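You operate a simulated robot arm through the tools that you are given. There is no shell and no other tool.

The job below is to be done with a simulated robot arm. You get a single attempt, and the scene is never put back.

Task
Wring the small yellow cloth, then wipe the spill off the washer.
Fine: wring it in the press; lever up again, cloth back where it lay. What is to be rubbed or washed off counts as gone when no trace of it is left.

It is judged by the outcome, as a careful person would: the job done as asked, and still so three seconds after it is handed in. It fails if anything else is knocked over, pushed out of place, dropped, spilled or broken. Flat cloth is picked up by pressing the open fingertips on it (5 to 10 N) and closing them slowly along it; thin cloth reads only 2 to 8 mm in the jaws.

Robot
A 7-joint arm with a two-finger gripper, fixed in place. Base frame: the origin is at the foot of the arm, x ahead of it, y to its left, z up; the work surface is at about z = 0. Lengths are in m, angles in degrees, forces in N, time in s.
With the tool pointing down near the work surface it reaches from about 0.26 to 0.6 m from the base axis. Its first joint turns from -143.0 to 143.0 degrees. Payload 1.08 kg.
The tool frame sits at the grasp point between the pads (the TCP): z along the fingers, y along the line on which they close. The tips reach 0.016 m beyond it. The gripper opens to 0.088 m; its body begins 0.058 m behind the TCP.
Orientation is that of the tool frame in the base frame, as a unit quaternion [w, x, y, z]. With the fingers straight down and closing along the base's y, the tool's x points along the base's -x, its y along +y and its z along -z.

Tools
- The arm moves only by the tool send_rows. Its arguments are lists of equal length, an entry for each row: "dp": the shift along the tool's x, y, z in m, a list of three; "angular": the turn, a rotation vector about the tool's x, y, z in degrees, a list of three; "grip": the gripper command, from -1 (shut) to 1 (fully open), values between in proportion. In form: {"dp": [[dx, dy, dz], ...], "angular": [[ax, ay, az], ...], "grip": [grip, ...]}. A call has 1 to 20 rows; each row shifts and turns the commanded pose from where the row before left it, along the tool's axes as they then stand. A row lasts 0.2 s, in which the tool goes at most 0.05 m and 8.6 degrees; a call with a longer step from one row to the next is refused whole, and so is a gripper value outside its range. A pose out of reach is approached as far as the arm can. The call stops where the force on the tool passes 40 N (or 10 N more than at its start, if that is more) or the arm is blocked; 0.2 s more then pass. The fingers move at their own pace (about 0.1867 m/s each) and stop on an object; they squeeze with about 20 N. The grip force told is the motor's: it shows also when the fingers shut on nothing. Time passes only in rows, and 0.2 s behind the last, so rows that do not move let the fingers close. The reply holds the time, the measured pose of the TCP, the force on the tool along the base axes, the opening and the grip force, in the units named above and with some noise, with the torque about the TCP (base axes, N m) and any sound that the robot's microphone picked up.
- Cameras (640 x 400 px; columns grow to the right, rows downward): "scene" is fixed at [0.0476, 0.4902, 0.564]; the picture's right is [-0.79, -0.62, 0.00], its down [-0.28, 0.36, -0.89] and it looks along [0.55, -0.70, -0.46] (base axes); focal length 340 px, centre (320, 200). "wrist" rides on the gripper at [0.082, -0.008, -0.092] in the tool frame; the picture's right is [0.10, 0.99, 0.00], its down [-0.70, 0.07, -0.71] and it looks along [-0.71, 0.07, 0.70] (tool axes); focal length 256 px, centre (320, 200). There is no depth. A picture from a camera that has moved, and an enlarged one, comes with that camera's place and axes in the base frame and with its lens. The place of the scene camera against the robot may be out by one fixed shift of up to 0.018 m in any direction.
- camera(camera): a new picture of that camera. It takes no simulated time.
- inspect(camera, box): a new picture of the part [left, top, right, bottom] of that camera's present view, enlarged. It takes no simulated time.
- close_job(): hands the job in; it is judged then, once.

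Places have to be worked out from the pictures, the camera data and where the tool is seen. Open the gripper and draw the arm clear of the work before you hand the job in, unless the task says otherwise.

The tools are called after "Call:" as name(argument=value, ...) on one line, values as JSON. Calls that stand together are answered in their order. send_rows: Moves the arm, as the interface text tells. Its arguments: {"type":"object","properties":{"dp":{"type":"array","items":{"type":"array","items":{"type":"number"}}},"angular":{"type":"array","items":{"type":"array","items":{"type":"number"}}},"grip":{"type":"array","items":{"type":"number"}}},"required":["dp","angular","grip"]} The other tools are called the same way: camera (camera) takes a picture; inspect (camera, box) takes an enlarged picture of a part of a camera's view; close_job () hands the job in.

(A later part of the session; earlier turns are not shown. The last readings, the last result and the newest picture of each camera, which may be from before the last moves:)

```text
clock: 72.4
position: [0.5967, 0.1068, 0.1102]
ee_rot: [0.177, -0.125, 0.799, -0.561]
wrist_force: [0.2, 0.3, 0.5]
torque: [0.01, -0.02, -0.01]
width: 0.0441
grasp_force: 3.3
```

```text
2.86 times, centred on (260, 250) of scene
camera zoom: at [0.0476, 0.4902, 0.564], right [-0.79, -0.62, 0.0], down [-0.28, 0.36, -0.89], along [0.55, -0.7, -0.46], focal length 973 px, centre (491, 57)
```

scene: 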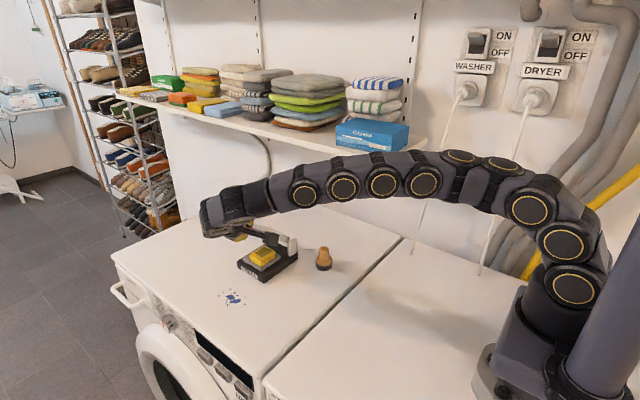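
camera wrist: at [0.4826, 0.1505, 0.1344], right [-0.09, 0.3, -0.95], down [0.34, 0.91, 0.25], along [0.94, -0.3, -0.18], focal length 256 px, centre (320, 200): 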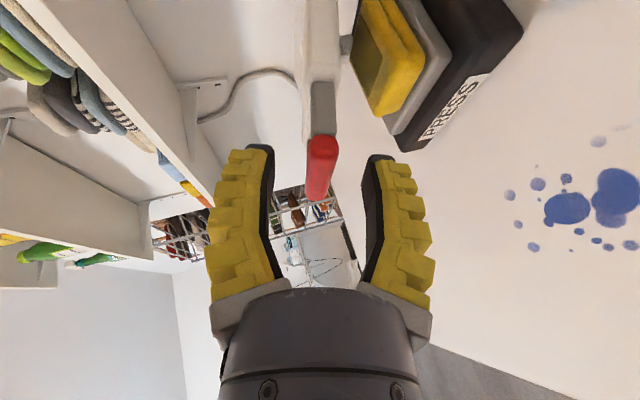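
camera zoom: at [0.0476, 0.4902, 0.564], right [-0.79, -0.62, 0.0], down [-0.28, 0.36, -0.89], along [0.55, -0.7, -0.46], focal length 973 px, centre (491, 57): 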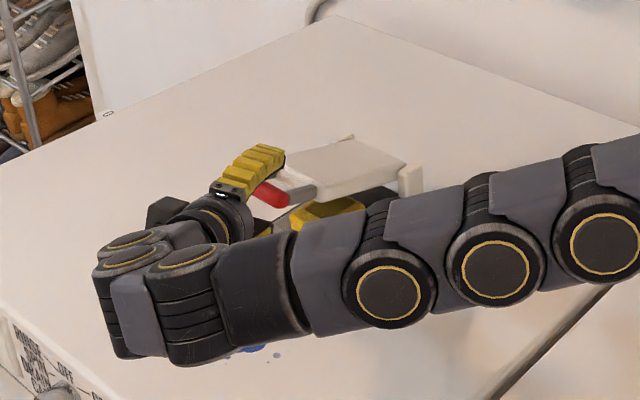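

The lever holds its position by itself (stiff hinge), so it is safe to let go. I draw back along the tool axis, then rise and turn the hand upright again.

Call:
send_rows(dp=[[0, 0, -0.015], [0, 0, -0.02], [0, 0, -0.025], [0, 0, 0]], angular=[[0, 0, 0], [0, 0, 0], [0, 0, 0], [0, 0, 0]], grip=[-0.1, -0.1, -0.1, -0.1])

Call:
inspect(camera="scene", box=[160, 160, 360, 340])

```text
clock: 73.4
position: [0.5708, 0.159, 0.1281]
ee_rot: [0.177, -0.124, 0.798, -0.562]
wrist_force: [-0.1, 0.2, -0.7]
torque: [0.01, 0.0, -0.03]
width: 0.0444
grasp_force: 3.2
```

```text
2.22 times, centred on (260, 250) of scene
camera zoom: at [0.0476, 0.4902, 0.564], right [-0.79, -0.62, 0.0], down [-0.28, 0.36, -0.89], along [0.55, -0.7, -0.46], focal length 757 px, centre (453, 89)
```

zoom: 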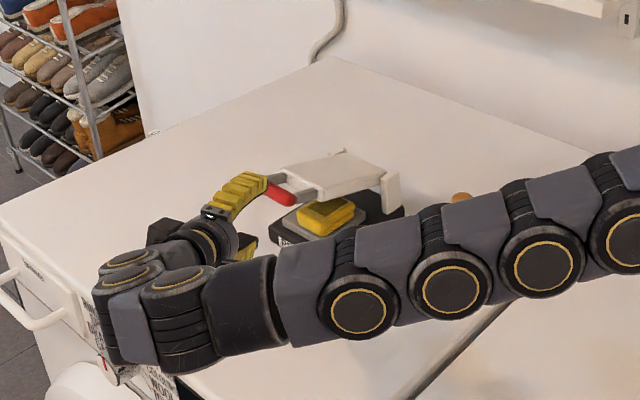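

I rise and rotate the hand back upright (keeping the 25° outward tilt), staying clear of the lever.

Call:
send_rows(dp=[[-0.0022, -0.0141, -0.0047], [-0.0022, -0.0141, -0.0047], [-0.0017, -0.0113, -0.0037], [-0.0024, -0.0106, -0.0052], [-0.003, -0.0096, -0.0065], [-0.0036, -0.0085, -0.0077], [-0.0041, -0.0071, -0.0087], [-0.0045, -0.0056, -0.0096], [-0.0048, -0.004, -0.0102], [-0.005, -0.0023, -0.0107], [0, 0, 0]], angular=[[0, 0, 0], [0, 0, 0], [-7.6, 0, 3.55], [-7.6, 0, 3.55], [-7.6, 0, 3.55], [-7.6, 0, 3.55], [-7.6, 0, 3.55], [-7.6, 0, 3.55], [-7.6, 0, 3.55], [-7.6, 0, 3.55], [0, 0, 0]], grip=[-0.1, -0.1, -0.1, -0.1, -0.1, -0.1, -0.1, -0.1, -0.1, -0.1, -1])

Call:
camera(camera="wrist")

Call:
camera(camera="scene")

```text
clock: 75.8
position: [0.5718, 0.1594, 0.2549]
ee_rot: [0.216, -0.005, 0.976, -0.025]
wrist_force: [-0.6, -0.1, -0.8]
torque: [0.0, -0.02, -0.03]
width: 0.0002
grasp_force: 20.1
```

```text
taken
camera wrist: at [0.4583, 0.1531, 0.3042], right [-0.09, 0.99, -0.09], down [0.34, 0.12, 0.93], along [0.94, 0.06, -0.34], focal length 256 px, centre (320, 200)
```

wrist: 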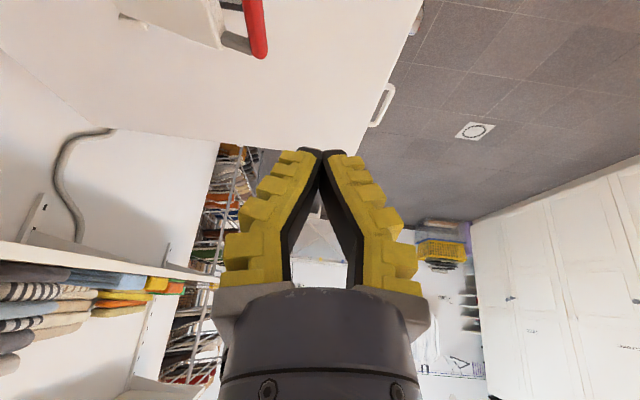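

```text
taken
```

scene: 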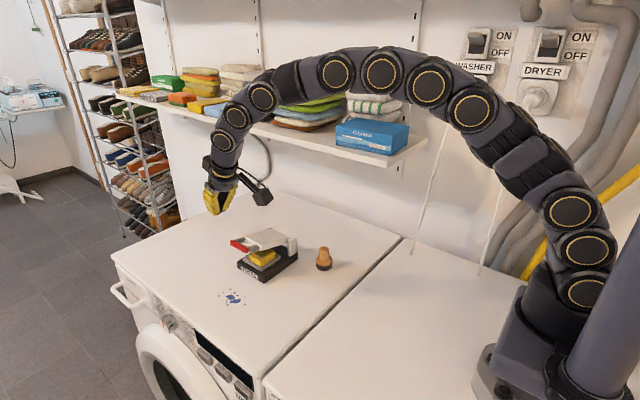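

The hand is upright above, fingers closed. I look closely at the lever and cloth before pressing down on the bar.

Call:
inspect(camera="scene", box=[215, 210, 315, 290])

Call:
inspect(camera="wrist", box=[90, 0, 320, 120])

```text
5.00 times, centred on (265, 250) of scene
camera zoom: at [0.0476, 0.4902, 0.564], right [-0.79, -0.62, 0.0], down [-0.28, 0.36, -0.89], along [0.55, -0.7, -0.46], focal length 1702 px, centre (595, -50)
```

zoom: 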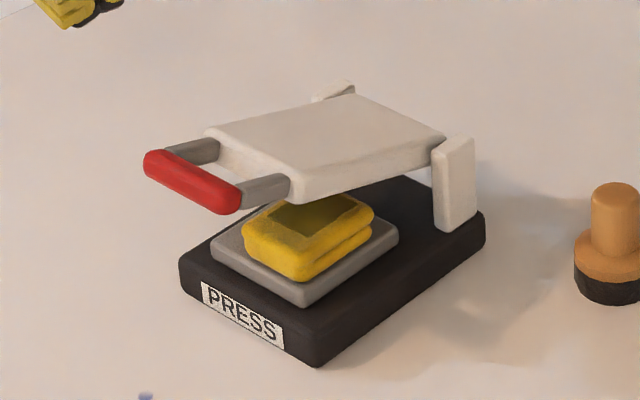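

```text
2.78 times, centred on (205, 60) of wrist
camera zoom: at [0.4583, 0.1531, 0.3042], right [-0.09, 0.99, -0.09], down [0.34, 0.12, 0.93], along [0.94, 0.06, -0.34], focal length 712 px, centre (640, 590)
```

zoom: 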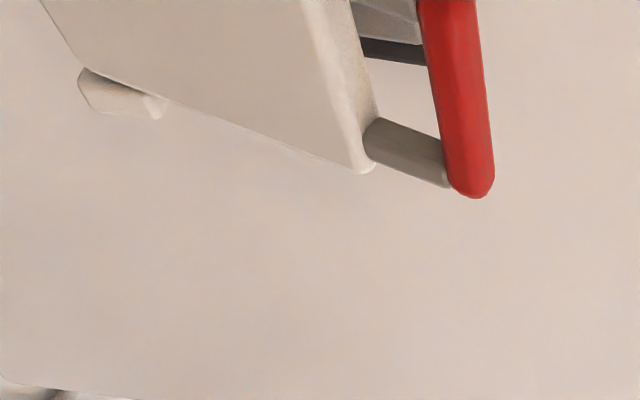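

The lever plate hangs just above the cloth; the bar is at about (0.608, 0.098, 0.107). I bring the closed fingertips to just above the bar.

Call:
send_rows(dp=[[0, 0, 0], [0.0051, -0.0114, 0.0208], [0.0051, -0.0114, 0.0208], [0.0051, -0.0114, 0.0208], [0.0051, -0.0114, 0.0208], [0.0051, -0.0114, 0.0208], [0, 0, 0]], angular=[[-2.6, 0, 1.2], [0, 0, 0], [0, 0, 0], [0, 0, 0], [0, 0, 0], [0, 0, 0], [0, 0, 0]], grip=[-1, -1, -1, -1, -1, -1, -1])

Call:
camera(camera="wrist")

Call:
inspect(camera="scene", box=[215, 170, 335, 290])

```text
clock: 77.4
position: [0.5919, 0.1018, 0.1485]
ee_rot: [0.216, -0.001, 0.976, -0.002]
wrist_force: [0.4, 0.1, -0.4]
torque: [-0.02, -0.02, 0.01]
width: 0.0
grasp_force: 19.7
```

```text
taken
camera wrist: at [0.4783, 0.0935, 0.1983], right [-0.09, 0.99, -0.05], down [0.34, 0.08, 0.94], along [0.94, 0.07, -0.34], focal length 256 px, centre (320, 200)
```

wrist: 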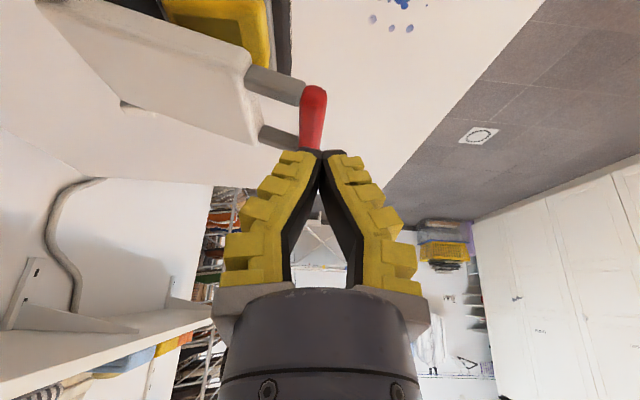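

```text
3.33 times, centred on (275, 230) of scene
camera zoom: at [0.0476, 0.4902, 0.564], right [-0.79, -0.62, 0.0], down [-0.28, 0.36, -0.89], along [0.55, -0.7, -0.46], focal length 1135 px, centre (470, 100)
```

zoom: 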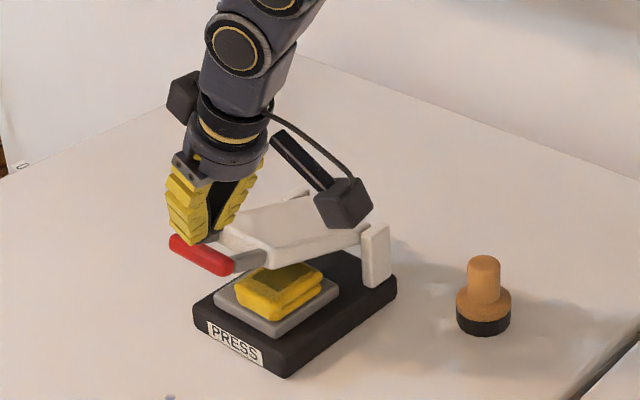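

Tips are right above the bar. I press straight down in small steps, watching the force.

Call:
send_rows(dp=[[0.0017, 0, 0.0036], [0.0017, 0, 0.0036], [0.0017, 0, 0.0036], [0.0017, 0, 0.0036], [0.0017, 0, 0.0036], [0, 0, 0]], angular=[[0, 0, 0], [0, 0, 0], [0, 0, 0], [0, 0, 0], [0, 0, 0], [0, 0, 0]], grip=[-1, -1, -1, -1, -1, -1])

Call:
send_rows(dp=[[0.0017, 0, 0.0036], [0.0017, 0, 0.0036], [0.0017, 0, 0.0036], [0, 0, 0]], angular=[[0, 0, 0], [0, 0, 0], [0, 0, 0], [0, 0, 0]], grip=[-1, -1, -1, -1])

Call:
inspect(camera="scene", box=[215, 170, 335, 290])

```text
clock: 78.8
position: [0.5913, 0.1, 0.129]
ee_rot: [0.217, -0.001, 0.976, -0.001]
wrist_force: [0.0, 0.0, -1.0]
torque: [0.02, 0.0, 0.03]
width: 0.0002
grasp_force: 20.1
```

```text
clock: 79.8
position: [0.5904, 0.1019, 0.1168]
ee_rot: [0.216, 0.0, 0.976, -0.001]
wrist_force: [-0.3, 0.1, 0.7]
torque: [0.01, 0.0, -0.01]
width: 0.0
grasp_force: 20.6
```

```text
3.33 times, centred on (275, 230) of scene
camera zoom: at [0.0476, 0.4902, 0.564], right [-0.79, -0.62, 0.0], down [-0.28, 0.36, -0.89], along [0.55, -0.7, -0.46], focal length 1135 px, centre (470, 100)
```

zoom: 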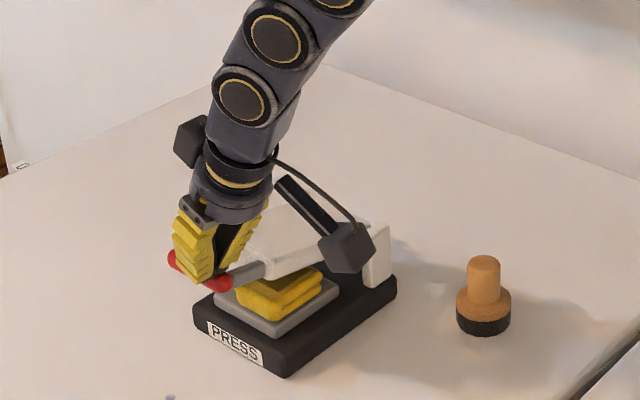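

No resistance yet, and the fingertips may be passing in front of the bar. I check in the wrist view before going on.

Call:
camera(camera="wrist")

Call:
inspect(camera="scene", box=[235, 220, 295, 280])

```text
taken
camera wrist: at [0.478, 0.0933, 0.1663], right [-0.09, 0.99, -0.05], down [0.34, 0.08, 0.94], along [0.94, 0.07, -0.34], focal length 256 px, centre (320, 200)
```

wrist: 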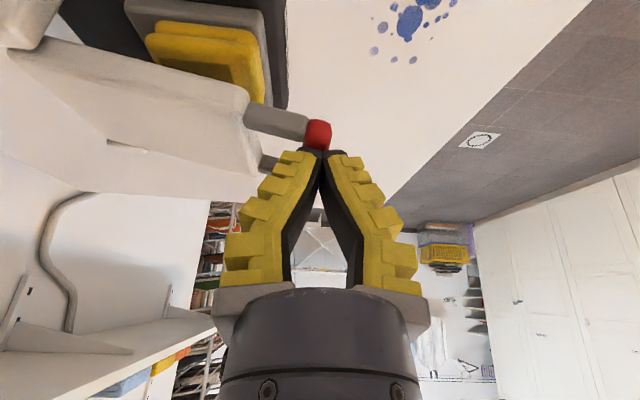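

```text
6.67 times, centred on (265, 250) of scene
camera zoom: at [0.0476, 0.4902, 0.564], right [-0.79, -0.62, 0.0], down [-0.28, 0.36, -0.89], along [0.55, -0.7, -0.46], focal length 2270 px, centre (687, -133)
```

zoom: 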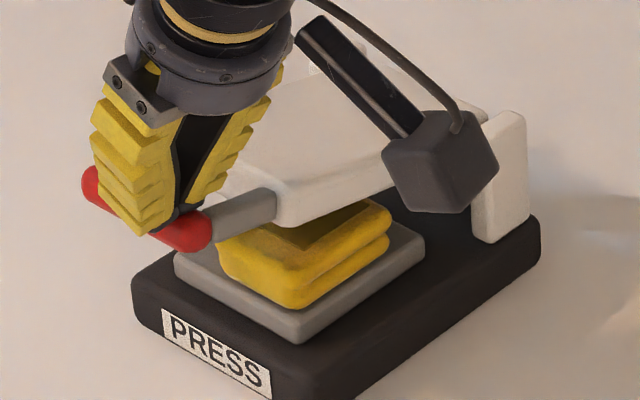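

In the wrist view the tips are right on top of the bar's line, just about to touch. I continue down in small steps.

Call:
send_rows(dp=[[0.0013, 0, 0.0027], [0.0013, 0, 0.0027], [0, 0, 0]], angular=[[0, 0, 0], [0, 0, 0], [0, 0, 0]], grip=[-1, -1, -1])

Call:
send_rows(dp=[[0.0013, 0, 0.0027], [0.0013, 0, 0.0027], [0, 0, 0]], angular=[[0, 0, 0], [0, 0, 0], [0, 0, 0]], grip=[-1, -1, -1])

Call:
camera(camera="wrist")

Call:
inspect(camera="scene", box=[235, 220, 295, 280])

```text
clock: 80.6
position: [0.5901, 0.1006, 0.1102]
ee_rot: [0.216, -0.001, 0.976, -0.001]
wrist_force: [0.0, -0.1, -0.6]
torque: [0.02, 0.0, -0.01]
width: 0.0
grasp_force: 19.6
```

```text
clock: 81.4
position: [0.5899, 0.1008, 0.1047]
ee_rot: [0.217, -0.001, 0.976, -0.001]
wrist_force: [0.5, 0.1, -0.8]
torque: [0.01, 0.03, -0.01]
width: 0.0
grasp_force: 20.2
```

```text
taken
camera wrist: at [0.4775, 0.0928, 0.1541], right [-0.09, 0.99, -0.05], down [0.34, 0.08, 0.94], along [0.94, 0.07, -0.34], focal length 256 px, centre (320, 200)
```

wrist: 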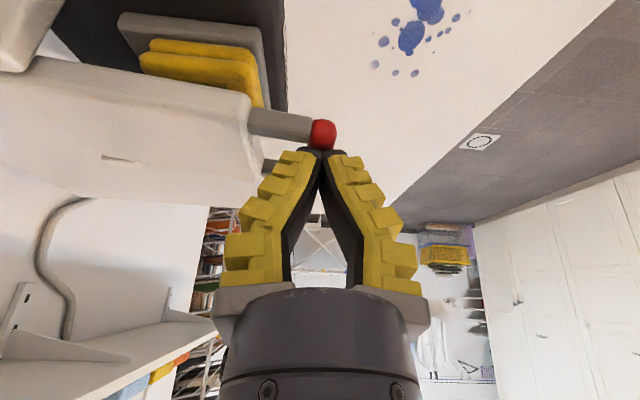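

```text
6.67 times, centred on (265, 250) of scene
camera zoom: at [0.0476, 0.4902, 0.564], right [-0.79, -0.62, 0.0], down [-0.28, 0.36, -0.89], along [0.55, -0.7, -0.46], focal length 2270 px, centre (687, -133)
```

zoom: 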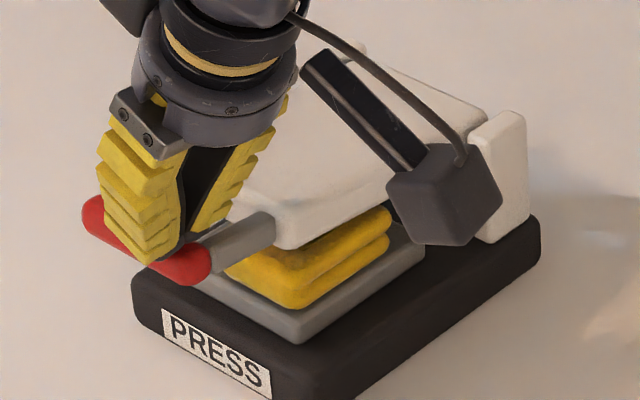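

The lever is coming down with the fingertips (the plate is now almost on the cloth) at negligible force. I keep pressing down and watch for the force to rise.

Call:
send_rows(dp=[[0.0013, 0, 0.0027], [0.0013, 0, 0.0027], [0, 0, 0]], angular=[[0, 0, 0], [0, 0, 0], [0, 0, 0]], grip=[-1, -1, -1])

Call:
send_rows(dp=[[0.0013, 0, 0.0027], [0.0013, 0, 0.0027], [0, 0, 0]], angular=[[0, 0, 0], [0, 0, 0], [0, 0, 0]], grip=[-1, -1, -1])

Call:
inspect(camera="scene", box=[235, 220, 295, 280])

```text
clock: 82.2
position: [0.5895, 0.1003, 0.0993]
ee_rot: [0.217, -0.001, 0.976, -0.002]
wrist_force: [1.2, -0.5, 0.1]
torque: [-0.03, 0.03, 0.0]
width: 0.0
grasp_force: 20.0
```

```text
clock: 83.0
position: [0.5898, 0.1015, 0.0925]
ee_rot: [0.216, -0.001, 0.976, -0.002]
wrist_force: [-0.1, 0.4, 0.3]
torque: [0.01, -0.01, -0.01]
width: 0.0
grasp_force: 19.3
```

```text
6.67 times, centred on (265, 250) of scene
camera zoom: at [0.0476, 0.4902, 0.564], right [-0.79, -0.62, 0.0], down [-0.28, 0.36, -0.89], along [0.55, -0.7, -0.46], focal length 2270 px, centre (687, -133)
```

zoom: 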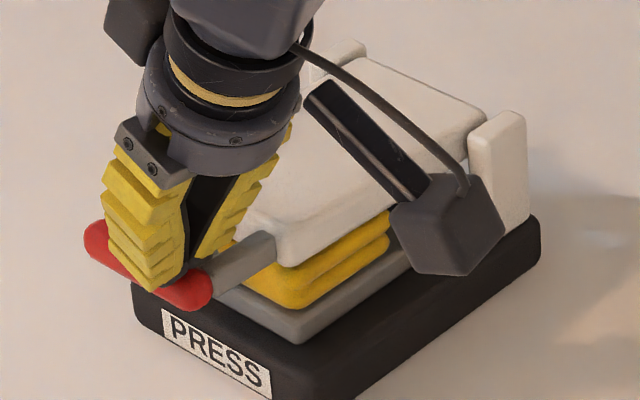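

The plate is about to touch the cloth. I press further in 2–3 mm steps.

Call:
send_rows(dp=[[0.0013, 0, 0.0027], [0.0008, 0, 0.0018], [0, 0, 0]], angular=[[0, 0, 0], [0, 0, 0], [0, 0, 0]], grip=[-1, -1, -1])

Call:
send_rows(dp=[[0.0008, 0, 0.0018], [0.0008, 0, 0.0018], [0, 0, 0]], angular=[[0, 0, 0], [0, 0, 0], [0, 0, 0]], grip=[-1, -1, -1])

Call:
inspect(camera="scene", box=[235, 220, 295, 280])

```text
clock: 83.8
position: [0.5899, 0.1013, 0.0887]
ee_rot: [0.217, -0.001, 0.976, -0.001]
wrist_force: [-1.4, -1.5, 7.4]
torque: [-0.03, 0.03, 0.03]
width: 0.0062
grasp_force: 20.3
```

```text
clock: 84.8
position: [0.5923, 0.1012, 0.0881]
ee_rot: [0.222, -0.002, 0.975, -0.001]
wrist_force: [-4.9, -0.8, 13.7]
torque: [-0.05, 0.07, 0.02]
width: 0.006
grasp_force: 19.9
stopped in row 3: the force on the tool passed its limit at 40 N (the readings are from after the stop); the commanded pose is now the measured one
```

```text
6.67 times, centred on (265, 250) of scene
camera zoom: at [0.0476, 0.4902, 0.564], right [-0.79, -0.62, 0.0], down [-0.28, 0.36, -0.89], along [0.55, -0.7, -0.46], focal length 2270 px, centre (687, -133)
```

zoom: 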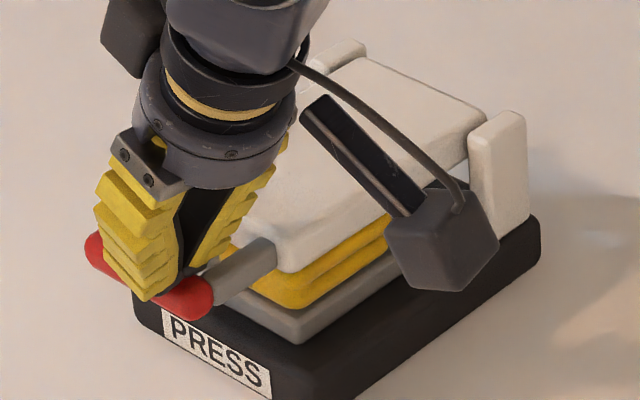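

The plate is now pressing on the cloth (the stop came at 40 N). I press again in finer steps to hold about 30 N for a second or so.

Call:
send_rows(dp=[[0.0002, 0, 0.00045], [0.0002, 0, 0.00045], [0.0002, 0, 0.00045], [0, 0, 0], [0, 0, 0]], angular=[[0, 0, 0], [0, 0, 0], [0, 0, 0], [0, 0, 0], [0, 0, 0]], grip=[-1, -1, -1, -1, -1])

Call:
camera(camera="wrist")

```text
clock: 86.0
position: [0.5945, 0.1016, 0.0877]
ee_rot: [0.224, -0.001, 0.975, 0.001]
wrist_force: [-5.3, -0.9, 11.5]
torque: [-0.04, 0.1, 0.03]
width: 0.006
grasp_force: 20.2
stopped in row 5: the force on the tool passed its limit at 40 N (the readings are from after the stop); the commanded pose is now the measured one
```

```text
taken
camera wrist: at [0.4807, 0.094, 0.1361], right [-0.09, 0.99, -0.05], down [0.32, 0.07, 0.94], along [0.94, 0.07, -0.33], focal length 256 px, centre (320, 200)
```

wrist: 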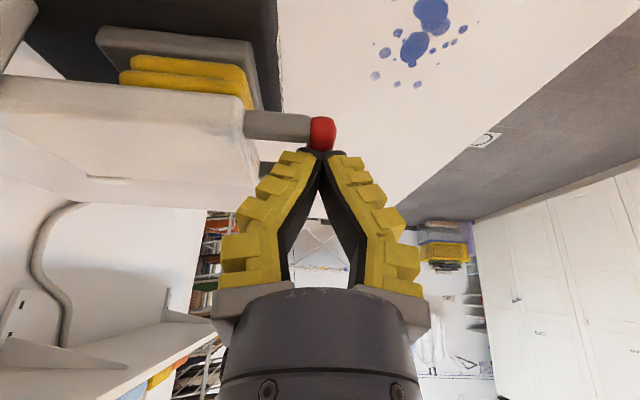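

The plate is flat on the cloth, again reaching 40 N. I look closely at the squeezed cloth from both cameras.

Call:
inspect(camera="wrist", box=[0, 0, 340, 200])

Call:
inspect(camera="scene", box=[235, 225, 295, 285])

```text
1.88 times, centred on (170, 100) of wrist
camera zoom: at [0.4807, 0.094, 0.1361], right [-0.09, 0.99, -0.05], down [0.32, 0.07, 0.94], along [0.94, 0.07, -0.33], focal length 482 px, centre (602, 388)
```

zoom: 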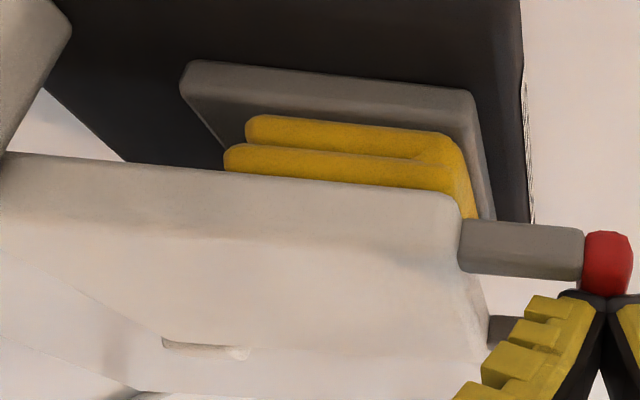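

```text
6.67 times, centred on (265, 255) of scene
camera zoom: at [0.0476, 0.4902, 0.564], right [-0.79, -0.62, 0.0], down [-0.28, 0.36, -0.89], along [0.55, -0.7, -0.46], focal length 2270 px, centre (687, -167)
```

zoom: 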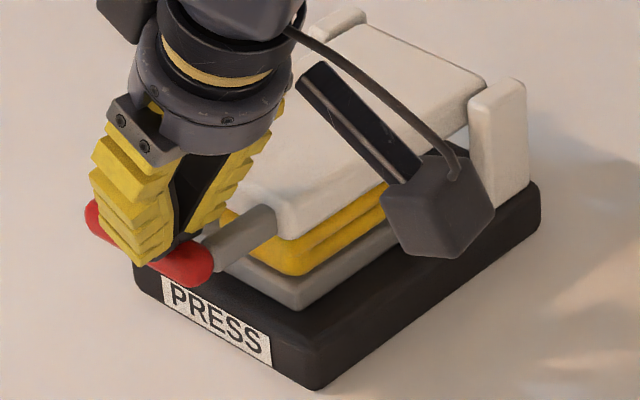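

The plate rests flat on the cloth. I hold this pressure for two seconds to let it wring out.

Call:
send_rows(dp=[[0.0001, 0, 0.0003], [0, 0, 0], [0, 0, 0], [0, 0, 0], [0, 0, 0], [0, 0, 0], [0, 0, 0], [0, 0, 0]], angular=[[0, 0, 0], [0, 0, 0], [0, 0, 0], [0, 0, 0], [0, 0, 0], [0, 0, 0], [0, 0, 0], [0, 0, 0]], grip=[-1, -1, -1, -1, -1, -1, -1, -1])

```text
clock: 87.8
position: [0.5949, 0.1025, 0.0881]
ee_rot: [0.226, -0.001, 0.974, 0.001]
wrist_force: [9.2, 2.2, 24.6]
torque: [-0.04, -0.15, -0.04]
width: 0.0062
grasp_force: 20.4
```

Holding at about 25 N. I add a touch more pressure and hold another second.

Call:
send_rows(dp=[[0.0001, 0, 0.0005], [0, 0, 0], [0, 0, 0], [0, 0, 0], [0, 0, 0]], angular=[[0, 0, 0], [0, 0, 0], [0, 0, 0], [0, 0, 0], [0, 0, 0]], grip=[-1, -1, -1, -1, -1])

```text
clock: 89.0
position: [0.5931, 0.1027, 0.0877]
ee_rot: [0.224, 0.0, 0.975, 0.0]
wrist_force: [10.3, 4.2, 31.1]
torque: [0.01, -0.16, -0.09]
width: 0.006
grasp_force: 19.5
```

The cloth has been held under about 30 N. Now I relieve the pressure, rise 15 mm, open slightly and shift 9 mm in +x so that the fingers can straddle the bar between its posts.

Call:
send_rows(dp=[[-0.0021, 0, -0.0045], [-0.0021, 0, -0.0045], [-0.0021, 0, -0.0045], [0, 0, 0], [-0.0041, 0, 0.0019], [-0.0041, 0, 0.0019], [0, 0, 0]], angular=[[0, 0, 0], [0, 0, 0], [0, 0, 0], [0, 0, 0], [0, 0, 0], [0, 0, 0], [0, 0, 0]], grip=[-1, -1, -1, -0.5, -0.5, -0.5, -0.5])

Call:
camera(camera="wrist")

Call:
inspect(camera="scene", box=[225, 205, 305, 285])

```text
clock: 90.6
position: [0.6023, 0.1012, 0.1004]
ee_rot: [0.222, -0.001, 0.975, -0.001]
wrist_force: [-0.1, 0.2, -0.4]
torque: [0.01, 0.02, 0.01]
width: 0.0266
grasp_force: 3.5
```

```text
taken
camera wrist: at [0.4889, 0.0935, 0.1491], right [-0.09, 0.99, -0.05], down [0.33, 0.07, 0.94], along [0.94, 0.07, -0.33], focal length 256 px, centre (320, 200)
```

wrist: 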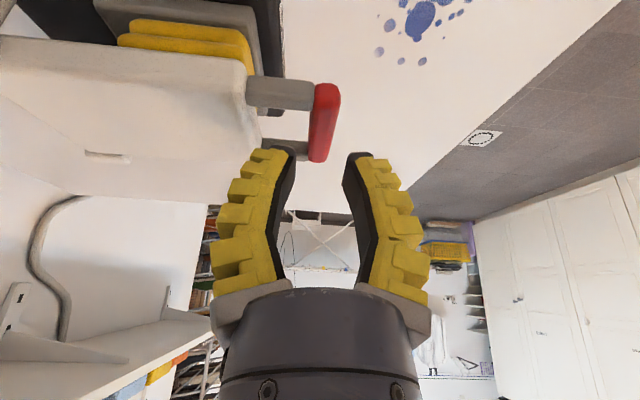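

```text
5.00 times, centred on (265, 245) of scene
camera zoom: at [0.0476, 0.4902, 0.564], right [-0.79, -0.62, 0.0], down [-0.28, 0.36, -0.89], along [0.55, -0.7, -0.46], focal length 1702 px, centre (595, -25)
```

zoom: 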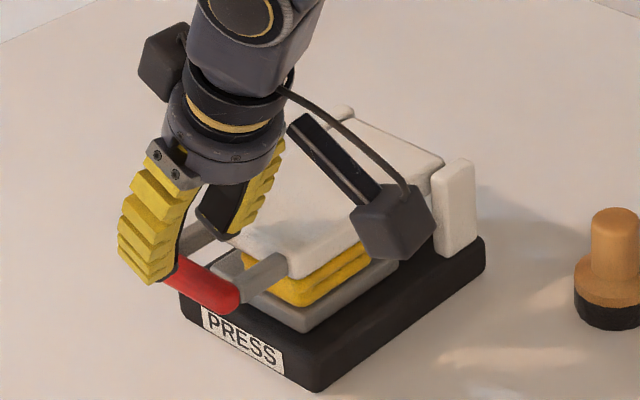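

The bar lies centred between the fingers (y ≈ 0.101) and the tips are in line with the gap between the posts. I lower 24 mm so the tips pass on either side of the bar.

Call:
send_rows(dp=[[0.0021, 0, 0.0045], [0.0021, 0, 0.0045], [0.0021, 0, 0.0045], [0.0021, 0, 0.0045], [0, 0, 0]], angular=[[0, 0, 0], [0, 0, 0], [0, 0, 0], [0, 0, 0], [0, 0, 0]], grip=[-0.45, -0.45, -0.45, -0.45, -0.45])

Call:
camera(camera="wrist")

Call:
inspect(camera="scene", box=[225, 205, 305, 285])

```text
clock: 91.8
position: [0.6025, 0.1016, 0.0799]
ee_rot: [0.223, 0.0, 0.975, -0.001]
wrist_force: [0.2, -1.3, 0.6]
torque: [0.01, 0.01, 0.0]
width: 0.0291
grasp_force: 3.5
```

```text
taken
camera wrist: at [0.4887, 0.0941, 0.1283], right [-0.09, 0.99, -0.05], down [0.32, 0.07, 0.94], along [0.94, 0.07, -0.33], focal length 256 px, centre (320, 200)
```

wrist: 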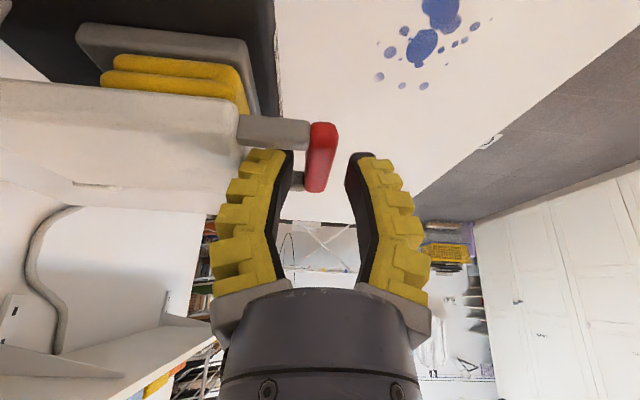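

```text
5.00 times, centred on (265, 245) of scene
camera zoom: at [0.0476, 0.4902, 0.564], right [-0.79, -0.62, 0.0], down [-0.28, 0.36, -0.89], along [0.55, -0.7, -0.46], focal length 1702 px, centre (595, -25)
```

zoom: 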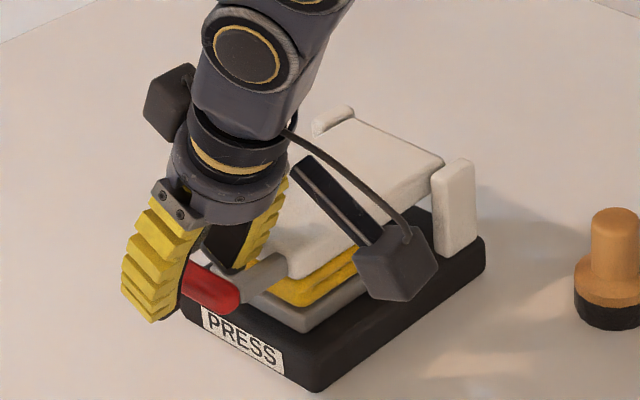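

Both fingertips are beside the bar with no contact. I lower 3 mm more and close to pinch it.

Call:
send_rows(dp=[[0.0014, 0, 0.003], [0, 0, 0], [0, 0, 0], [0, 0, 0], [0, 0, 0], [0, 0, 0]], angular=[[0, 0, 0], [0, 0, 0], [0, 0, 0], [0, 0, 0], [0, 0, 0], [0, 0, 0]], grip=[-0.5, -0.6, -0.7, -0.8, -1, -1])

Call:
camera(camera="wrist")

```text
clock: 93.2
position: [0.6023, 0.1021, 0.0776]
ee_rot: [0.221, 0.001, 0.975, -0.002]
wrist_force: [-12.0, -6.1, 11.5]
torque: [-0.09, 0.09, -0.01]
width: 0.0078
grasp_force: 20.6
```

```text
taken
camera wrist: at [0.4887, 0.0934, 0.1253], right [-0.09, 0.99, -0.05], down [0.33, 0.07, 0.94], along [0.94, 0.07, -0.33], focal length 256 px, centre (320, 200)
```

wrist: 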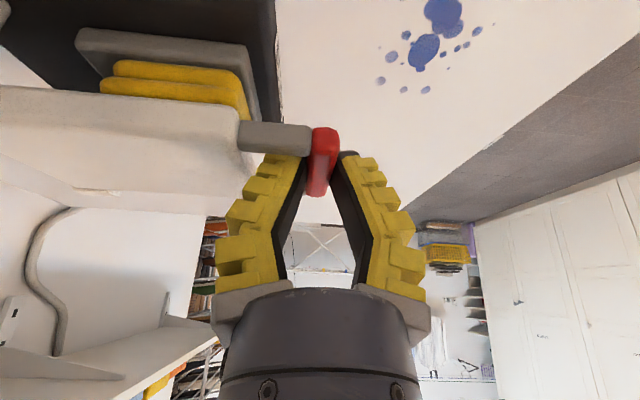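

The bar is pinched (7.8 mm). I fitted the arc (hinge at y ≈ -0.030, z ≈ 0.076, radius 0.1325) and start raising the lever along it.

Call:
send_rows(dp=[[0, 0, -0.0015], [-0.0025, 0, -0.0053], [-0.0025, 0, -0.0053], [-0.0025, -0.0005, -0.0052], [-0.0025, -0.0005, -0.0052], [-0.0049, -0.002, -0.0103], [-0.0048, -0.003, -0.0101], [0, 0, 0]], angular=[[0, 0, 0], [0, 0, 0], [0, 0, 0], [0, 0, 0], [0, 0, 0], [0, 0, 0], [0, 0, 0], [0, 0, 0]], grip=[-1, -1, -1, -1, -1, -1, -1, -1])

Call:
camera(camera="wrist")

Call:
inspect(camera="scene", box=[215, 180, 315, 285])

```text
clock: 95.0
position: [0.6022, 0.0949, 0.1245]
ee_rot: [0.222, 0.0, 0.975, -0.001]
wrist_force: [-0.6, -13.5, -0.4]
torque: [-0.06, 0.01, 0.03]
width: 0.0063
grasp_force: 20.2
```

```text
taken
camera wrist: at [0.4885, 0.0869, 0.1721], right [-0.09, 0.99, -0.05], down [0.33, 0.07, 0.94], along [0.94, 0.07, -0.33], focal length 256 px, centre (320, 200)
```

wrist: 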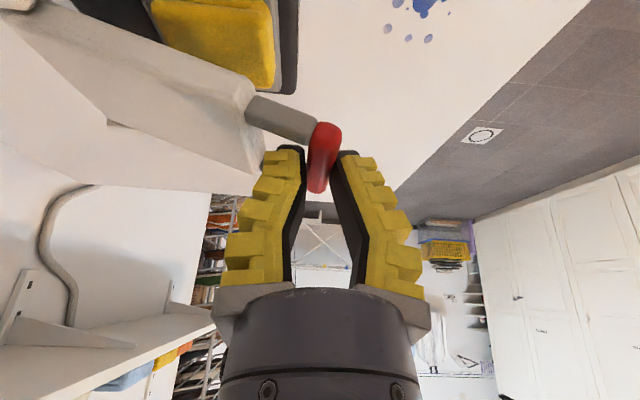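

```text
3.81 times, centred on (265, 232) of scene
camera zoom: at [0.0476, 0.4902, 0.564], right [-0.79, -0.62, 0.0], down [-0.28, 0.36, -0.89], along [0.55, -0.7, -0.46], focal length 1297 px, centre (530, 76)
```

zoom: 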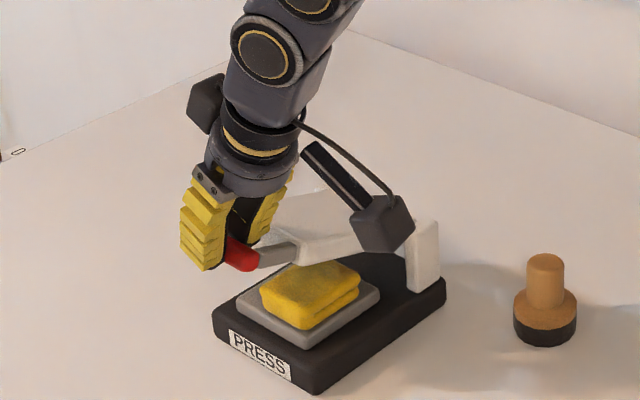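

The lever comes up and the cloth's dark wet patch is gone, so it is wrung. I keep raising the lever, correcting a little toward -y for the 13 N pull.

Call:
send_rows(dp=[[0, -0.002, 0], [-0.0047, -0.005, -0.0098], [-0.0045, -0.0054, -0.0095], [-0.0043, -0.006, -0.009], [-0.0041, -0.0066, -0.0086], [0, 0, 0]], angular=[[0, 0, 0], [0, 0, 0], [0, 0, 0], [0, 0, 0], [0, 0, 0], [0, 0, 0]], grip=[-1, -1, -1, -1, -1, -1])

Call:
send_rows(dp=[[-0.0038, -0.0074, -0.008], [-0.0035, -0.0082, -0.0074], [-0.0032, -0.0089, -0.0067], [-0.0028, -0.0095, -0.006], [0, 0, 0]], angular=[[0, 0, 0], [0, 0, 0], [0, 0, 0], [0, 0, 0], [0, 0, 0]], grip=[-1, -1, -1, -1, -1])

Call:
camera(camera="wrist")

Call:
inspect(camera="scene", box=[215, 150, 325, 285])

```text
clock: 96.4
position: [0.6039, 0.075, 0.1701]
ee_rot: [0.229, -0.003, 0.973, 0.001]
wrist_force: [13.4, 28.6, 22.3]
torque: [0.42, -0.44, -0.17]
width: 0.0
grasp_force: 19.9
```

```text
clock: 97.6
position: [0.6014, 0.0403, 0.196]
ee_rot: [0.222, -0.003, 0.975, 0.0]
wrist_force: [4.1, 24.3, 29.4]
torque: [0.45, -0.13, -0.09]
width: 0.0
grasp_force: 20.4
```

```text
taken
camera wrist: at [0.4887, 0.0313, 0.2447], right [-0.1, 0.99, -0.04], down [0.32, 0.07, 0.94], along [0.94, 0.08, -0.33], focal length 256 px, centre (320, 200)
```

wrist: 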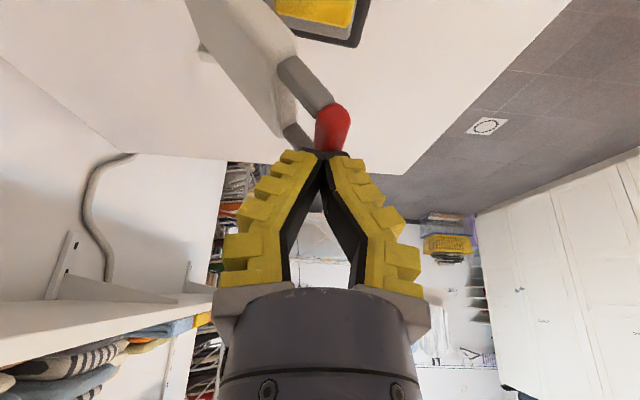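

```text
2.96 times, centred on (270, 218) of scene
camera zoom: at [0.0476, 0.4902, 0.564], right [-0.79, -0.62, 0.0], down [-0.28, 0.36, -0.89], along [0.55, -0.7, -0.46], focal length 1009 px, centre (468, 148)
```

zoom: 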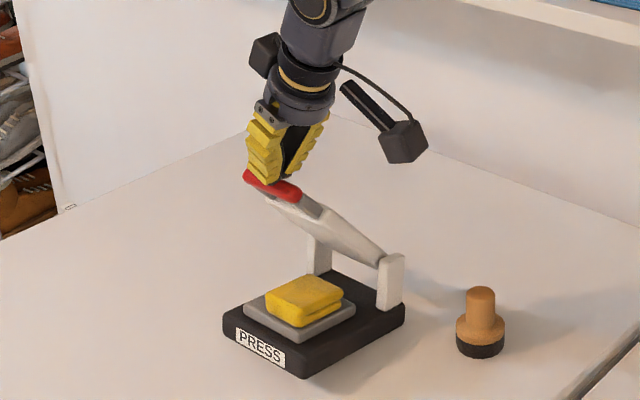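

The bar slipped out of the pinch around 45° and the closed tips now press on it from above. I back straight up to release the load and look where things are.

Call:
send_rows(dp=[[-0.0022, 0.002, -0.0045], [-0.0022, 0.002, -0.0045], [-0.0043, 0.002, -0.009], [-0.0043, 0, -0.009], [0, 0, 0]], angular=[[0, 0, 0], [0, 0, 0], [0, 0, 0], [0, 0, 0], [0, 0, 0]], grip=[-1, -1, -1, -1, -1])

Call:
camera(camera="wrist")

Call:
inspect(camera="scene", box=[215, 150, 325, 285])

```text
clock: 98.8
position: [0.6015, 0.0417, 0.2265]
ee_rot: [0.222, -0.001, 0.975, -0.001]
wrist_force: [0.1, -0.2, -0.7]
torque: [-0.01, 0.01, 0.03]
width: 0.0
grasp_force: 19.6
```

```text
taken
camera wrist: at [0.4882, 0.0337, 0.2746], right [-0.09, 0.99, -0.05], down [0.33, 0.07, 0.94], along [0.94, 0.07, -0.33], focal length 256 px, centre (320, 200)
```

wrist: 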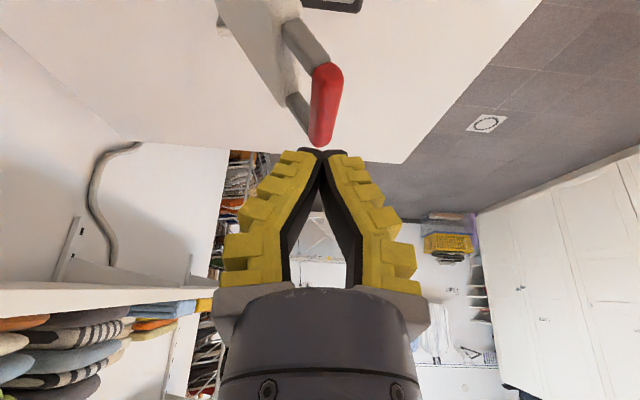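

```text
2.96 times, centred on (270, 218) of scene
camera zoom: at [0.0476, 0.4902, 0.564], right [-0.79, -0.62, 0.0], down [-0.28, 0.36, -0.89], along [0.55, -0.7, -0.46], focal length 1009 px, centre (468, 148)
```

zoom: 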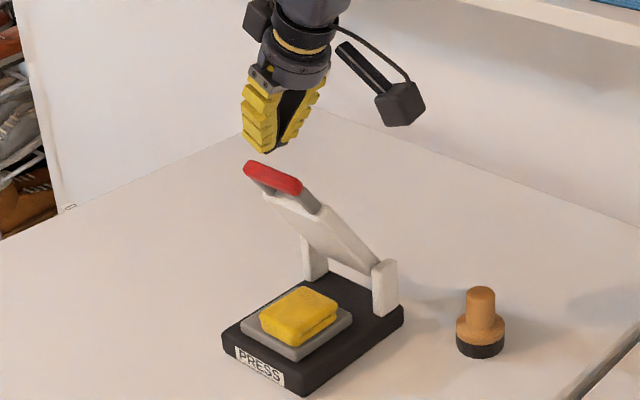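

I compare the press base with its original place, since it seemed to tilt briefly under that load. The same zoom window as at the start is used.

Call:
inspect(camera="scene", box=[215, 175, 345, 315])

```text
2.86 times, centred on (280, 245) of scene
camera zoom: at [0.0476, 0.4902, 0.564], right [-0.79, -0.62, 0.0], down [-0.28, 0.36, -0.89], along [0.55, -0.7, -0.46], focal length 973 px, centre (434, 71)
```

zoom: 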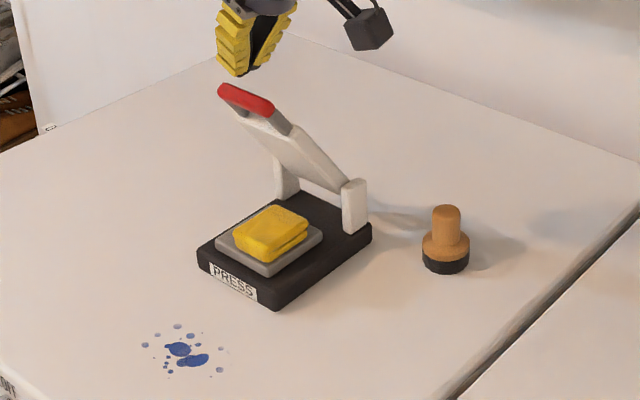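

The base is exactly where it was (within a pixel), and the cloth is still on the pad. I now go around to the +y side of the bar with closed fingers, to push the lever gently up toward -y.

Call:
send_rows(dp=[[0, 0.015, 0], [0, 0.015, 0], [0, 0.015, 0], [0.0055, 0, 0.0114], [0.0055, 0, 0.0114], [0.0055, 0, 0.0114], [0, 0, 0]], angular=[[0, 0, 0], [0, 0, 0], [0, 0, 0], [0, 0, 0], [0, 0, 0], [0, 0, 0], [0, 0, 0]], grip=[-1, -1, -1, -1, -1, -1, -1])

Call:
camera(camera="wrist")

```text
clock: 100.4
position: [0.6019, 0.0863, 0.1888]
ee_rot: [0.222, 0.0, 0.975, 0.0]
wrist_force: [-0.1, 0.2, -0.7]
torque: [-0.01, -0.03, 0.02]
width: 0.0
grasp_force: 20.2
```

```text
taken
camera wrist: at [0.4878, 0.0791, 0.2368], right [-0.09, 0.99, -0.05], down [0.32, 0.07, 0.94], along [0.94, 0.07, -0.33], focal length 256 px, centre (320, 200)
```

wrist: 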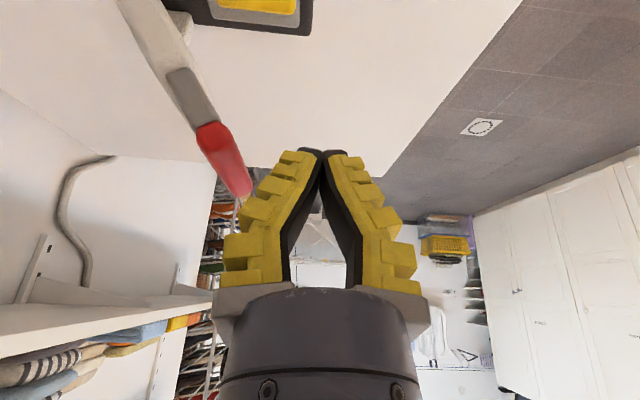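

The fingers are on the +y side at bar height. I push toward -y in small steps, watching the force.

Call:
send_rows(dp=[[0, -0.006, 0], [0, -0.006, 0], [0, -0.006, 0], [0, -0.006, 0], [0, -0.006, 0], [0, 0, 0]], angular=[[0, 0, 0], [0, 0, 0], [0, 0, 0], [0, 0, 0], [0, 0, 0], [0, 0, 0]], grip=[-1, -1, -1, -1, -1, -1])

Call:
send_rows(dp=[[0, -0.006, 0], [0, -0.006, 0], [0, -0.006, 0], [0, -0.006, 0], [0, 0, 0]], angular=[[0, 0, 0], [0, 0, 0], [0, 0, 0], [0, 0, 0], [0, 0, 0]], grip=[-1, -1, -1, -1, -1])

Call:
camera(camera="wrist")

Call:
inspect(camera="scene", box=[215, 175, 345, 315])

```text
clock: 101.8
position: [0.6028, 0.0586, 0.1879]
ee_rot: [0.222, -0.001, 0.975, -0.001]
wrist_force: [1.2, 4.0, 5.2]
torque: [-0.12, 0.08, 0.02]
width: 0.0
grasp_force: 20.1
```

```text
clock: 102.8
position: [0.6029, 0.0398, 0.1927]
ee_rot: [0.228, -0.001, 0.974, 0.001]
wrist_force: [-1.7, 3.0, 5.1]
torque: [-0.11, 0.01, -0.05]
width: 0.0003
grasp_force: 19.6
stopped in row 4: the force on the tool passed its limit at 43 N (the readings are from after the stop); the commanded pose is now the measured one
```

```text
taken
camera wrist: at [0.4899, 0.0317, 0.2402], right [-0.1, 0.99, -0.04], down [0.31, 0.07, 0.95], along [0.94, 0.08, -0.32], focal length 256 px, centre (320, 200)
```

wrist: 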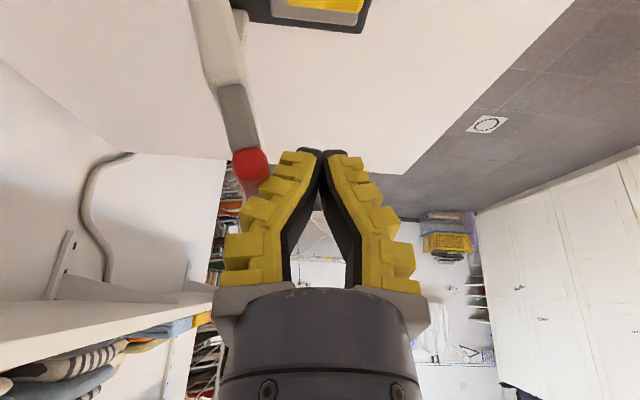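

```text
2.86 times, centred on (280, 245) of scene
camera zoom: at [0.0476, 0.4902, 0.564], right [-0.79, -0.62, 0.0], down [-0.28, 0.36, -0.89], along [0.55, -0.7, -0.46], focal length 973 px, centre (434, 71)
```

zoom: 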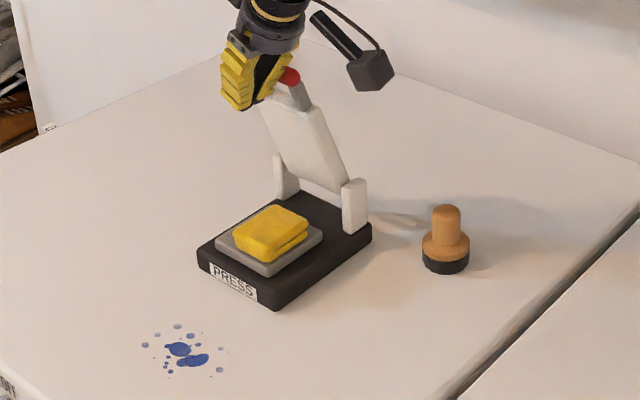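

The ridged outside of the finger caught the bar, so I stop pushing that way; the base has not moved. I back off, rise, and will straddle the bar from above as I did at the start, pushing with the smooth inner pads.

Call:
send_rows(dp=[[0, 0.005, 0], [0, 0.005, 0], [-0.0086, 0, -0.018], [-0.0086, 0, -0.018], [-0.0086, 0, -0.018], [0, -0.019, 0], [0, -0.019, 0], [0, 0, 0]], angular=[[0, 0, 0], [0, 0, 0], [0, 0, 0], [0, 0, 0], [0, 0, 0], [0, 0, 0], [0, 0, 0], [0, 0, 0]], grip=[-1, -1, -1, -1, -1, 0.0, 0.0, 0.0])

Call:
camera(camera="wrist")

Call:
inspect(camera="scene", box=[215, 135, 345, 295])

```text
clock: 104.5
position: [0.6038, 0.0123, 0.2511]
ee_rot: [0.226, -0.001, 0.974, 0.0]
wrist_force: [0.0, 0.1, -0.6]
torque: [-0.04, 0.0, -0.02]
width: 0.0488
grasp_force: 2.8
```

```text
taken
camera wrist: at [0.4889, 0.0029, 0.2992], right [-0.1, 0.99, -0.05], down [0.32, 0.07, 0.95], along [0.94, 0.08, -0.32], focal length 256 px, centre (320, 200)
```

wrist: 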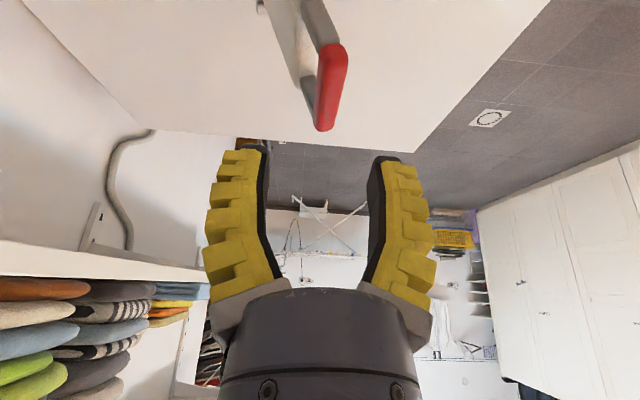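

```text
2.50 times, centred on (280, 215) of scene
camera zoom: at [0.0476, 0.4902, 0.564], right [-0.79, -0.62, 0.0], down [-0.28, 0.36, -0.89], along [0.55, -0.7, -0.46], focal length 851 px, centre (420, 162)
```

zoom: 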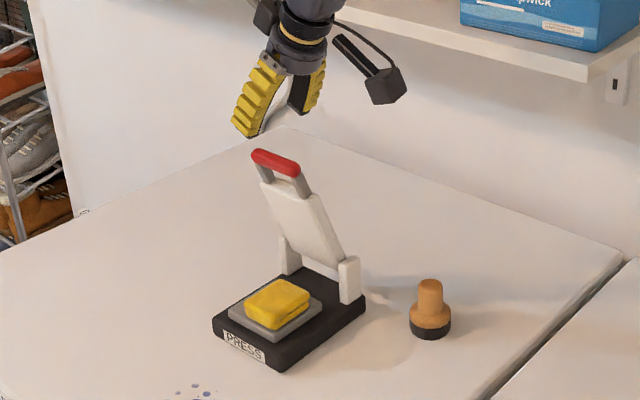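

The bar is centred between the open fingers. I lower over it, narrow the opening a bit, and then carry the lever back toward -y.

Call:
send_rows(dp=[[0.0062, 0.001, 0.013], [0.0062, 0.001, 0.013], [0.0055, 0, 0.0115], [0, 0, 0], [0, 0, 0], [0, 0, 0]], angular=[[0, 0, 0], [0, 0, 0], [0, 0, 0], [0, 0, 0], [0, 0, 0], [0, 0, 0]], grip=[0.0, 0.0, 0.0, -0.25, -0.5, -0.5])

Call:
camera(camera="wrist")

```text
clock: 106.0
position: [0.6034, 0.0141, 0.2092]
ee_rot: [0.226, -0.002, 0.974, 0.0]
wrist_force: [0.2, 0.1, 0.6]
torque: [0.01, -0.02, 0.04]
width: 0.0269
grasp_force: 3.6
```

```text
taken
camera wrist: at [0.4892, 0.0044, 0.2565], right [-0.1, 0.99, -0.04], down [0.32, 0.07, 0.95], along [0.94, 0.08, -0.32], focal length 256 px, centre (320, 200)
```

wrist: 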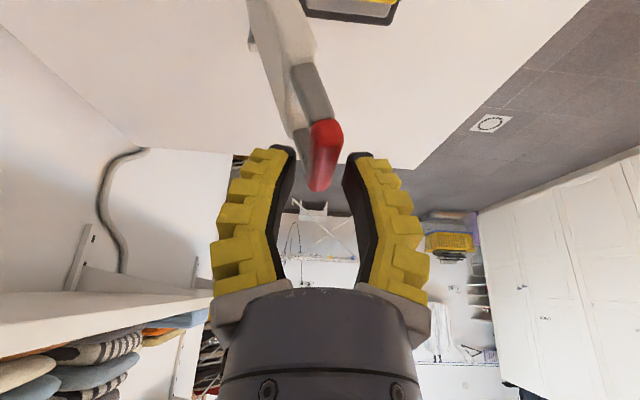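

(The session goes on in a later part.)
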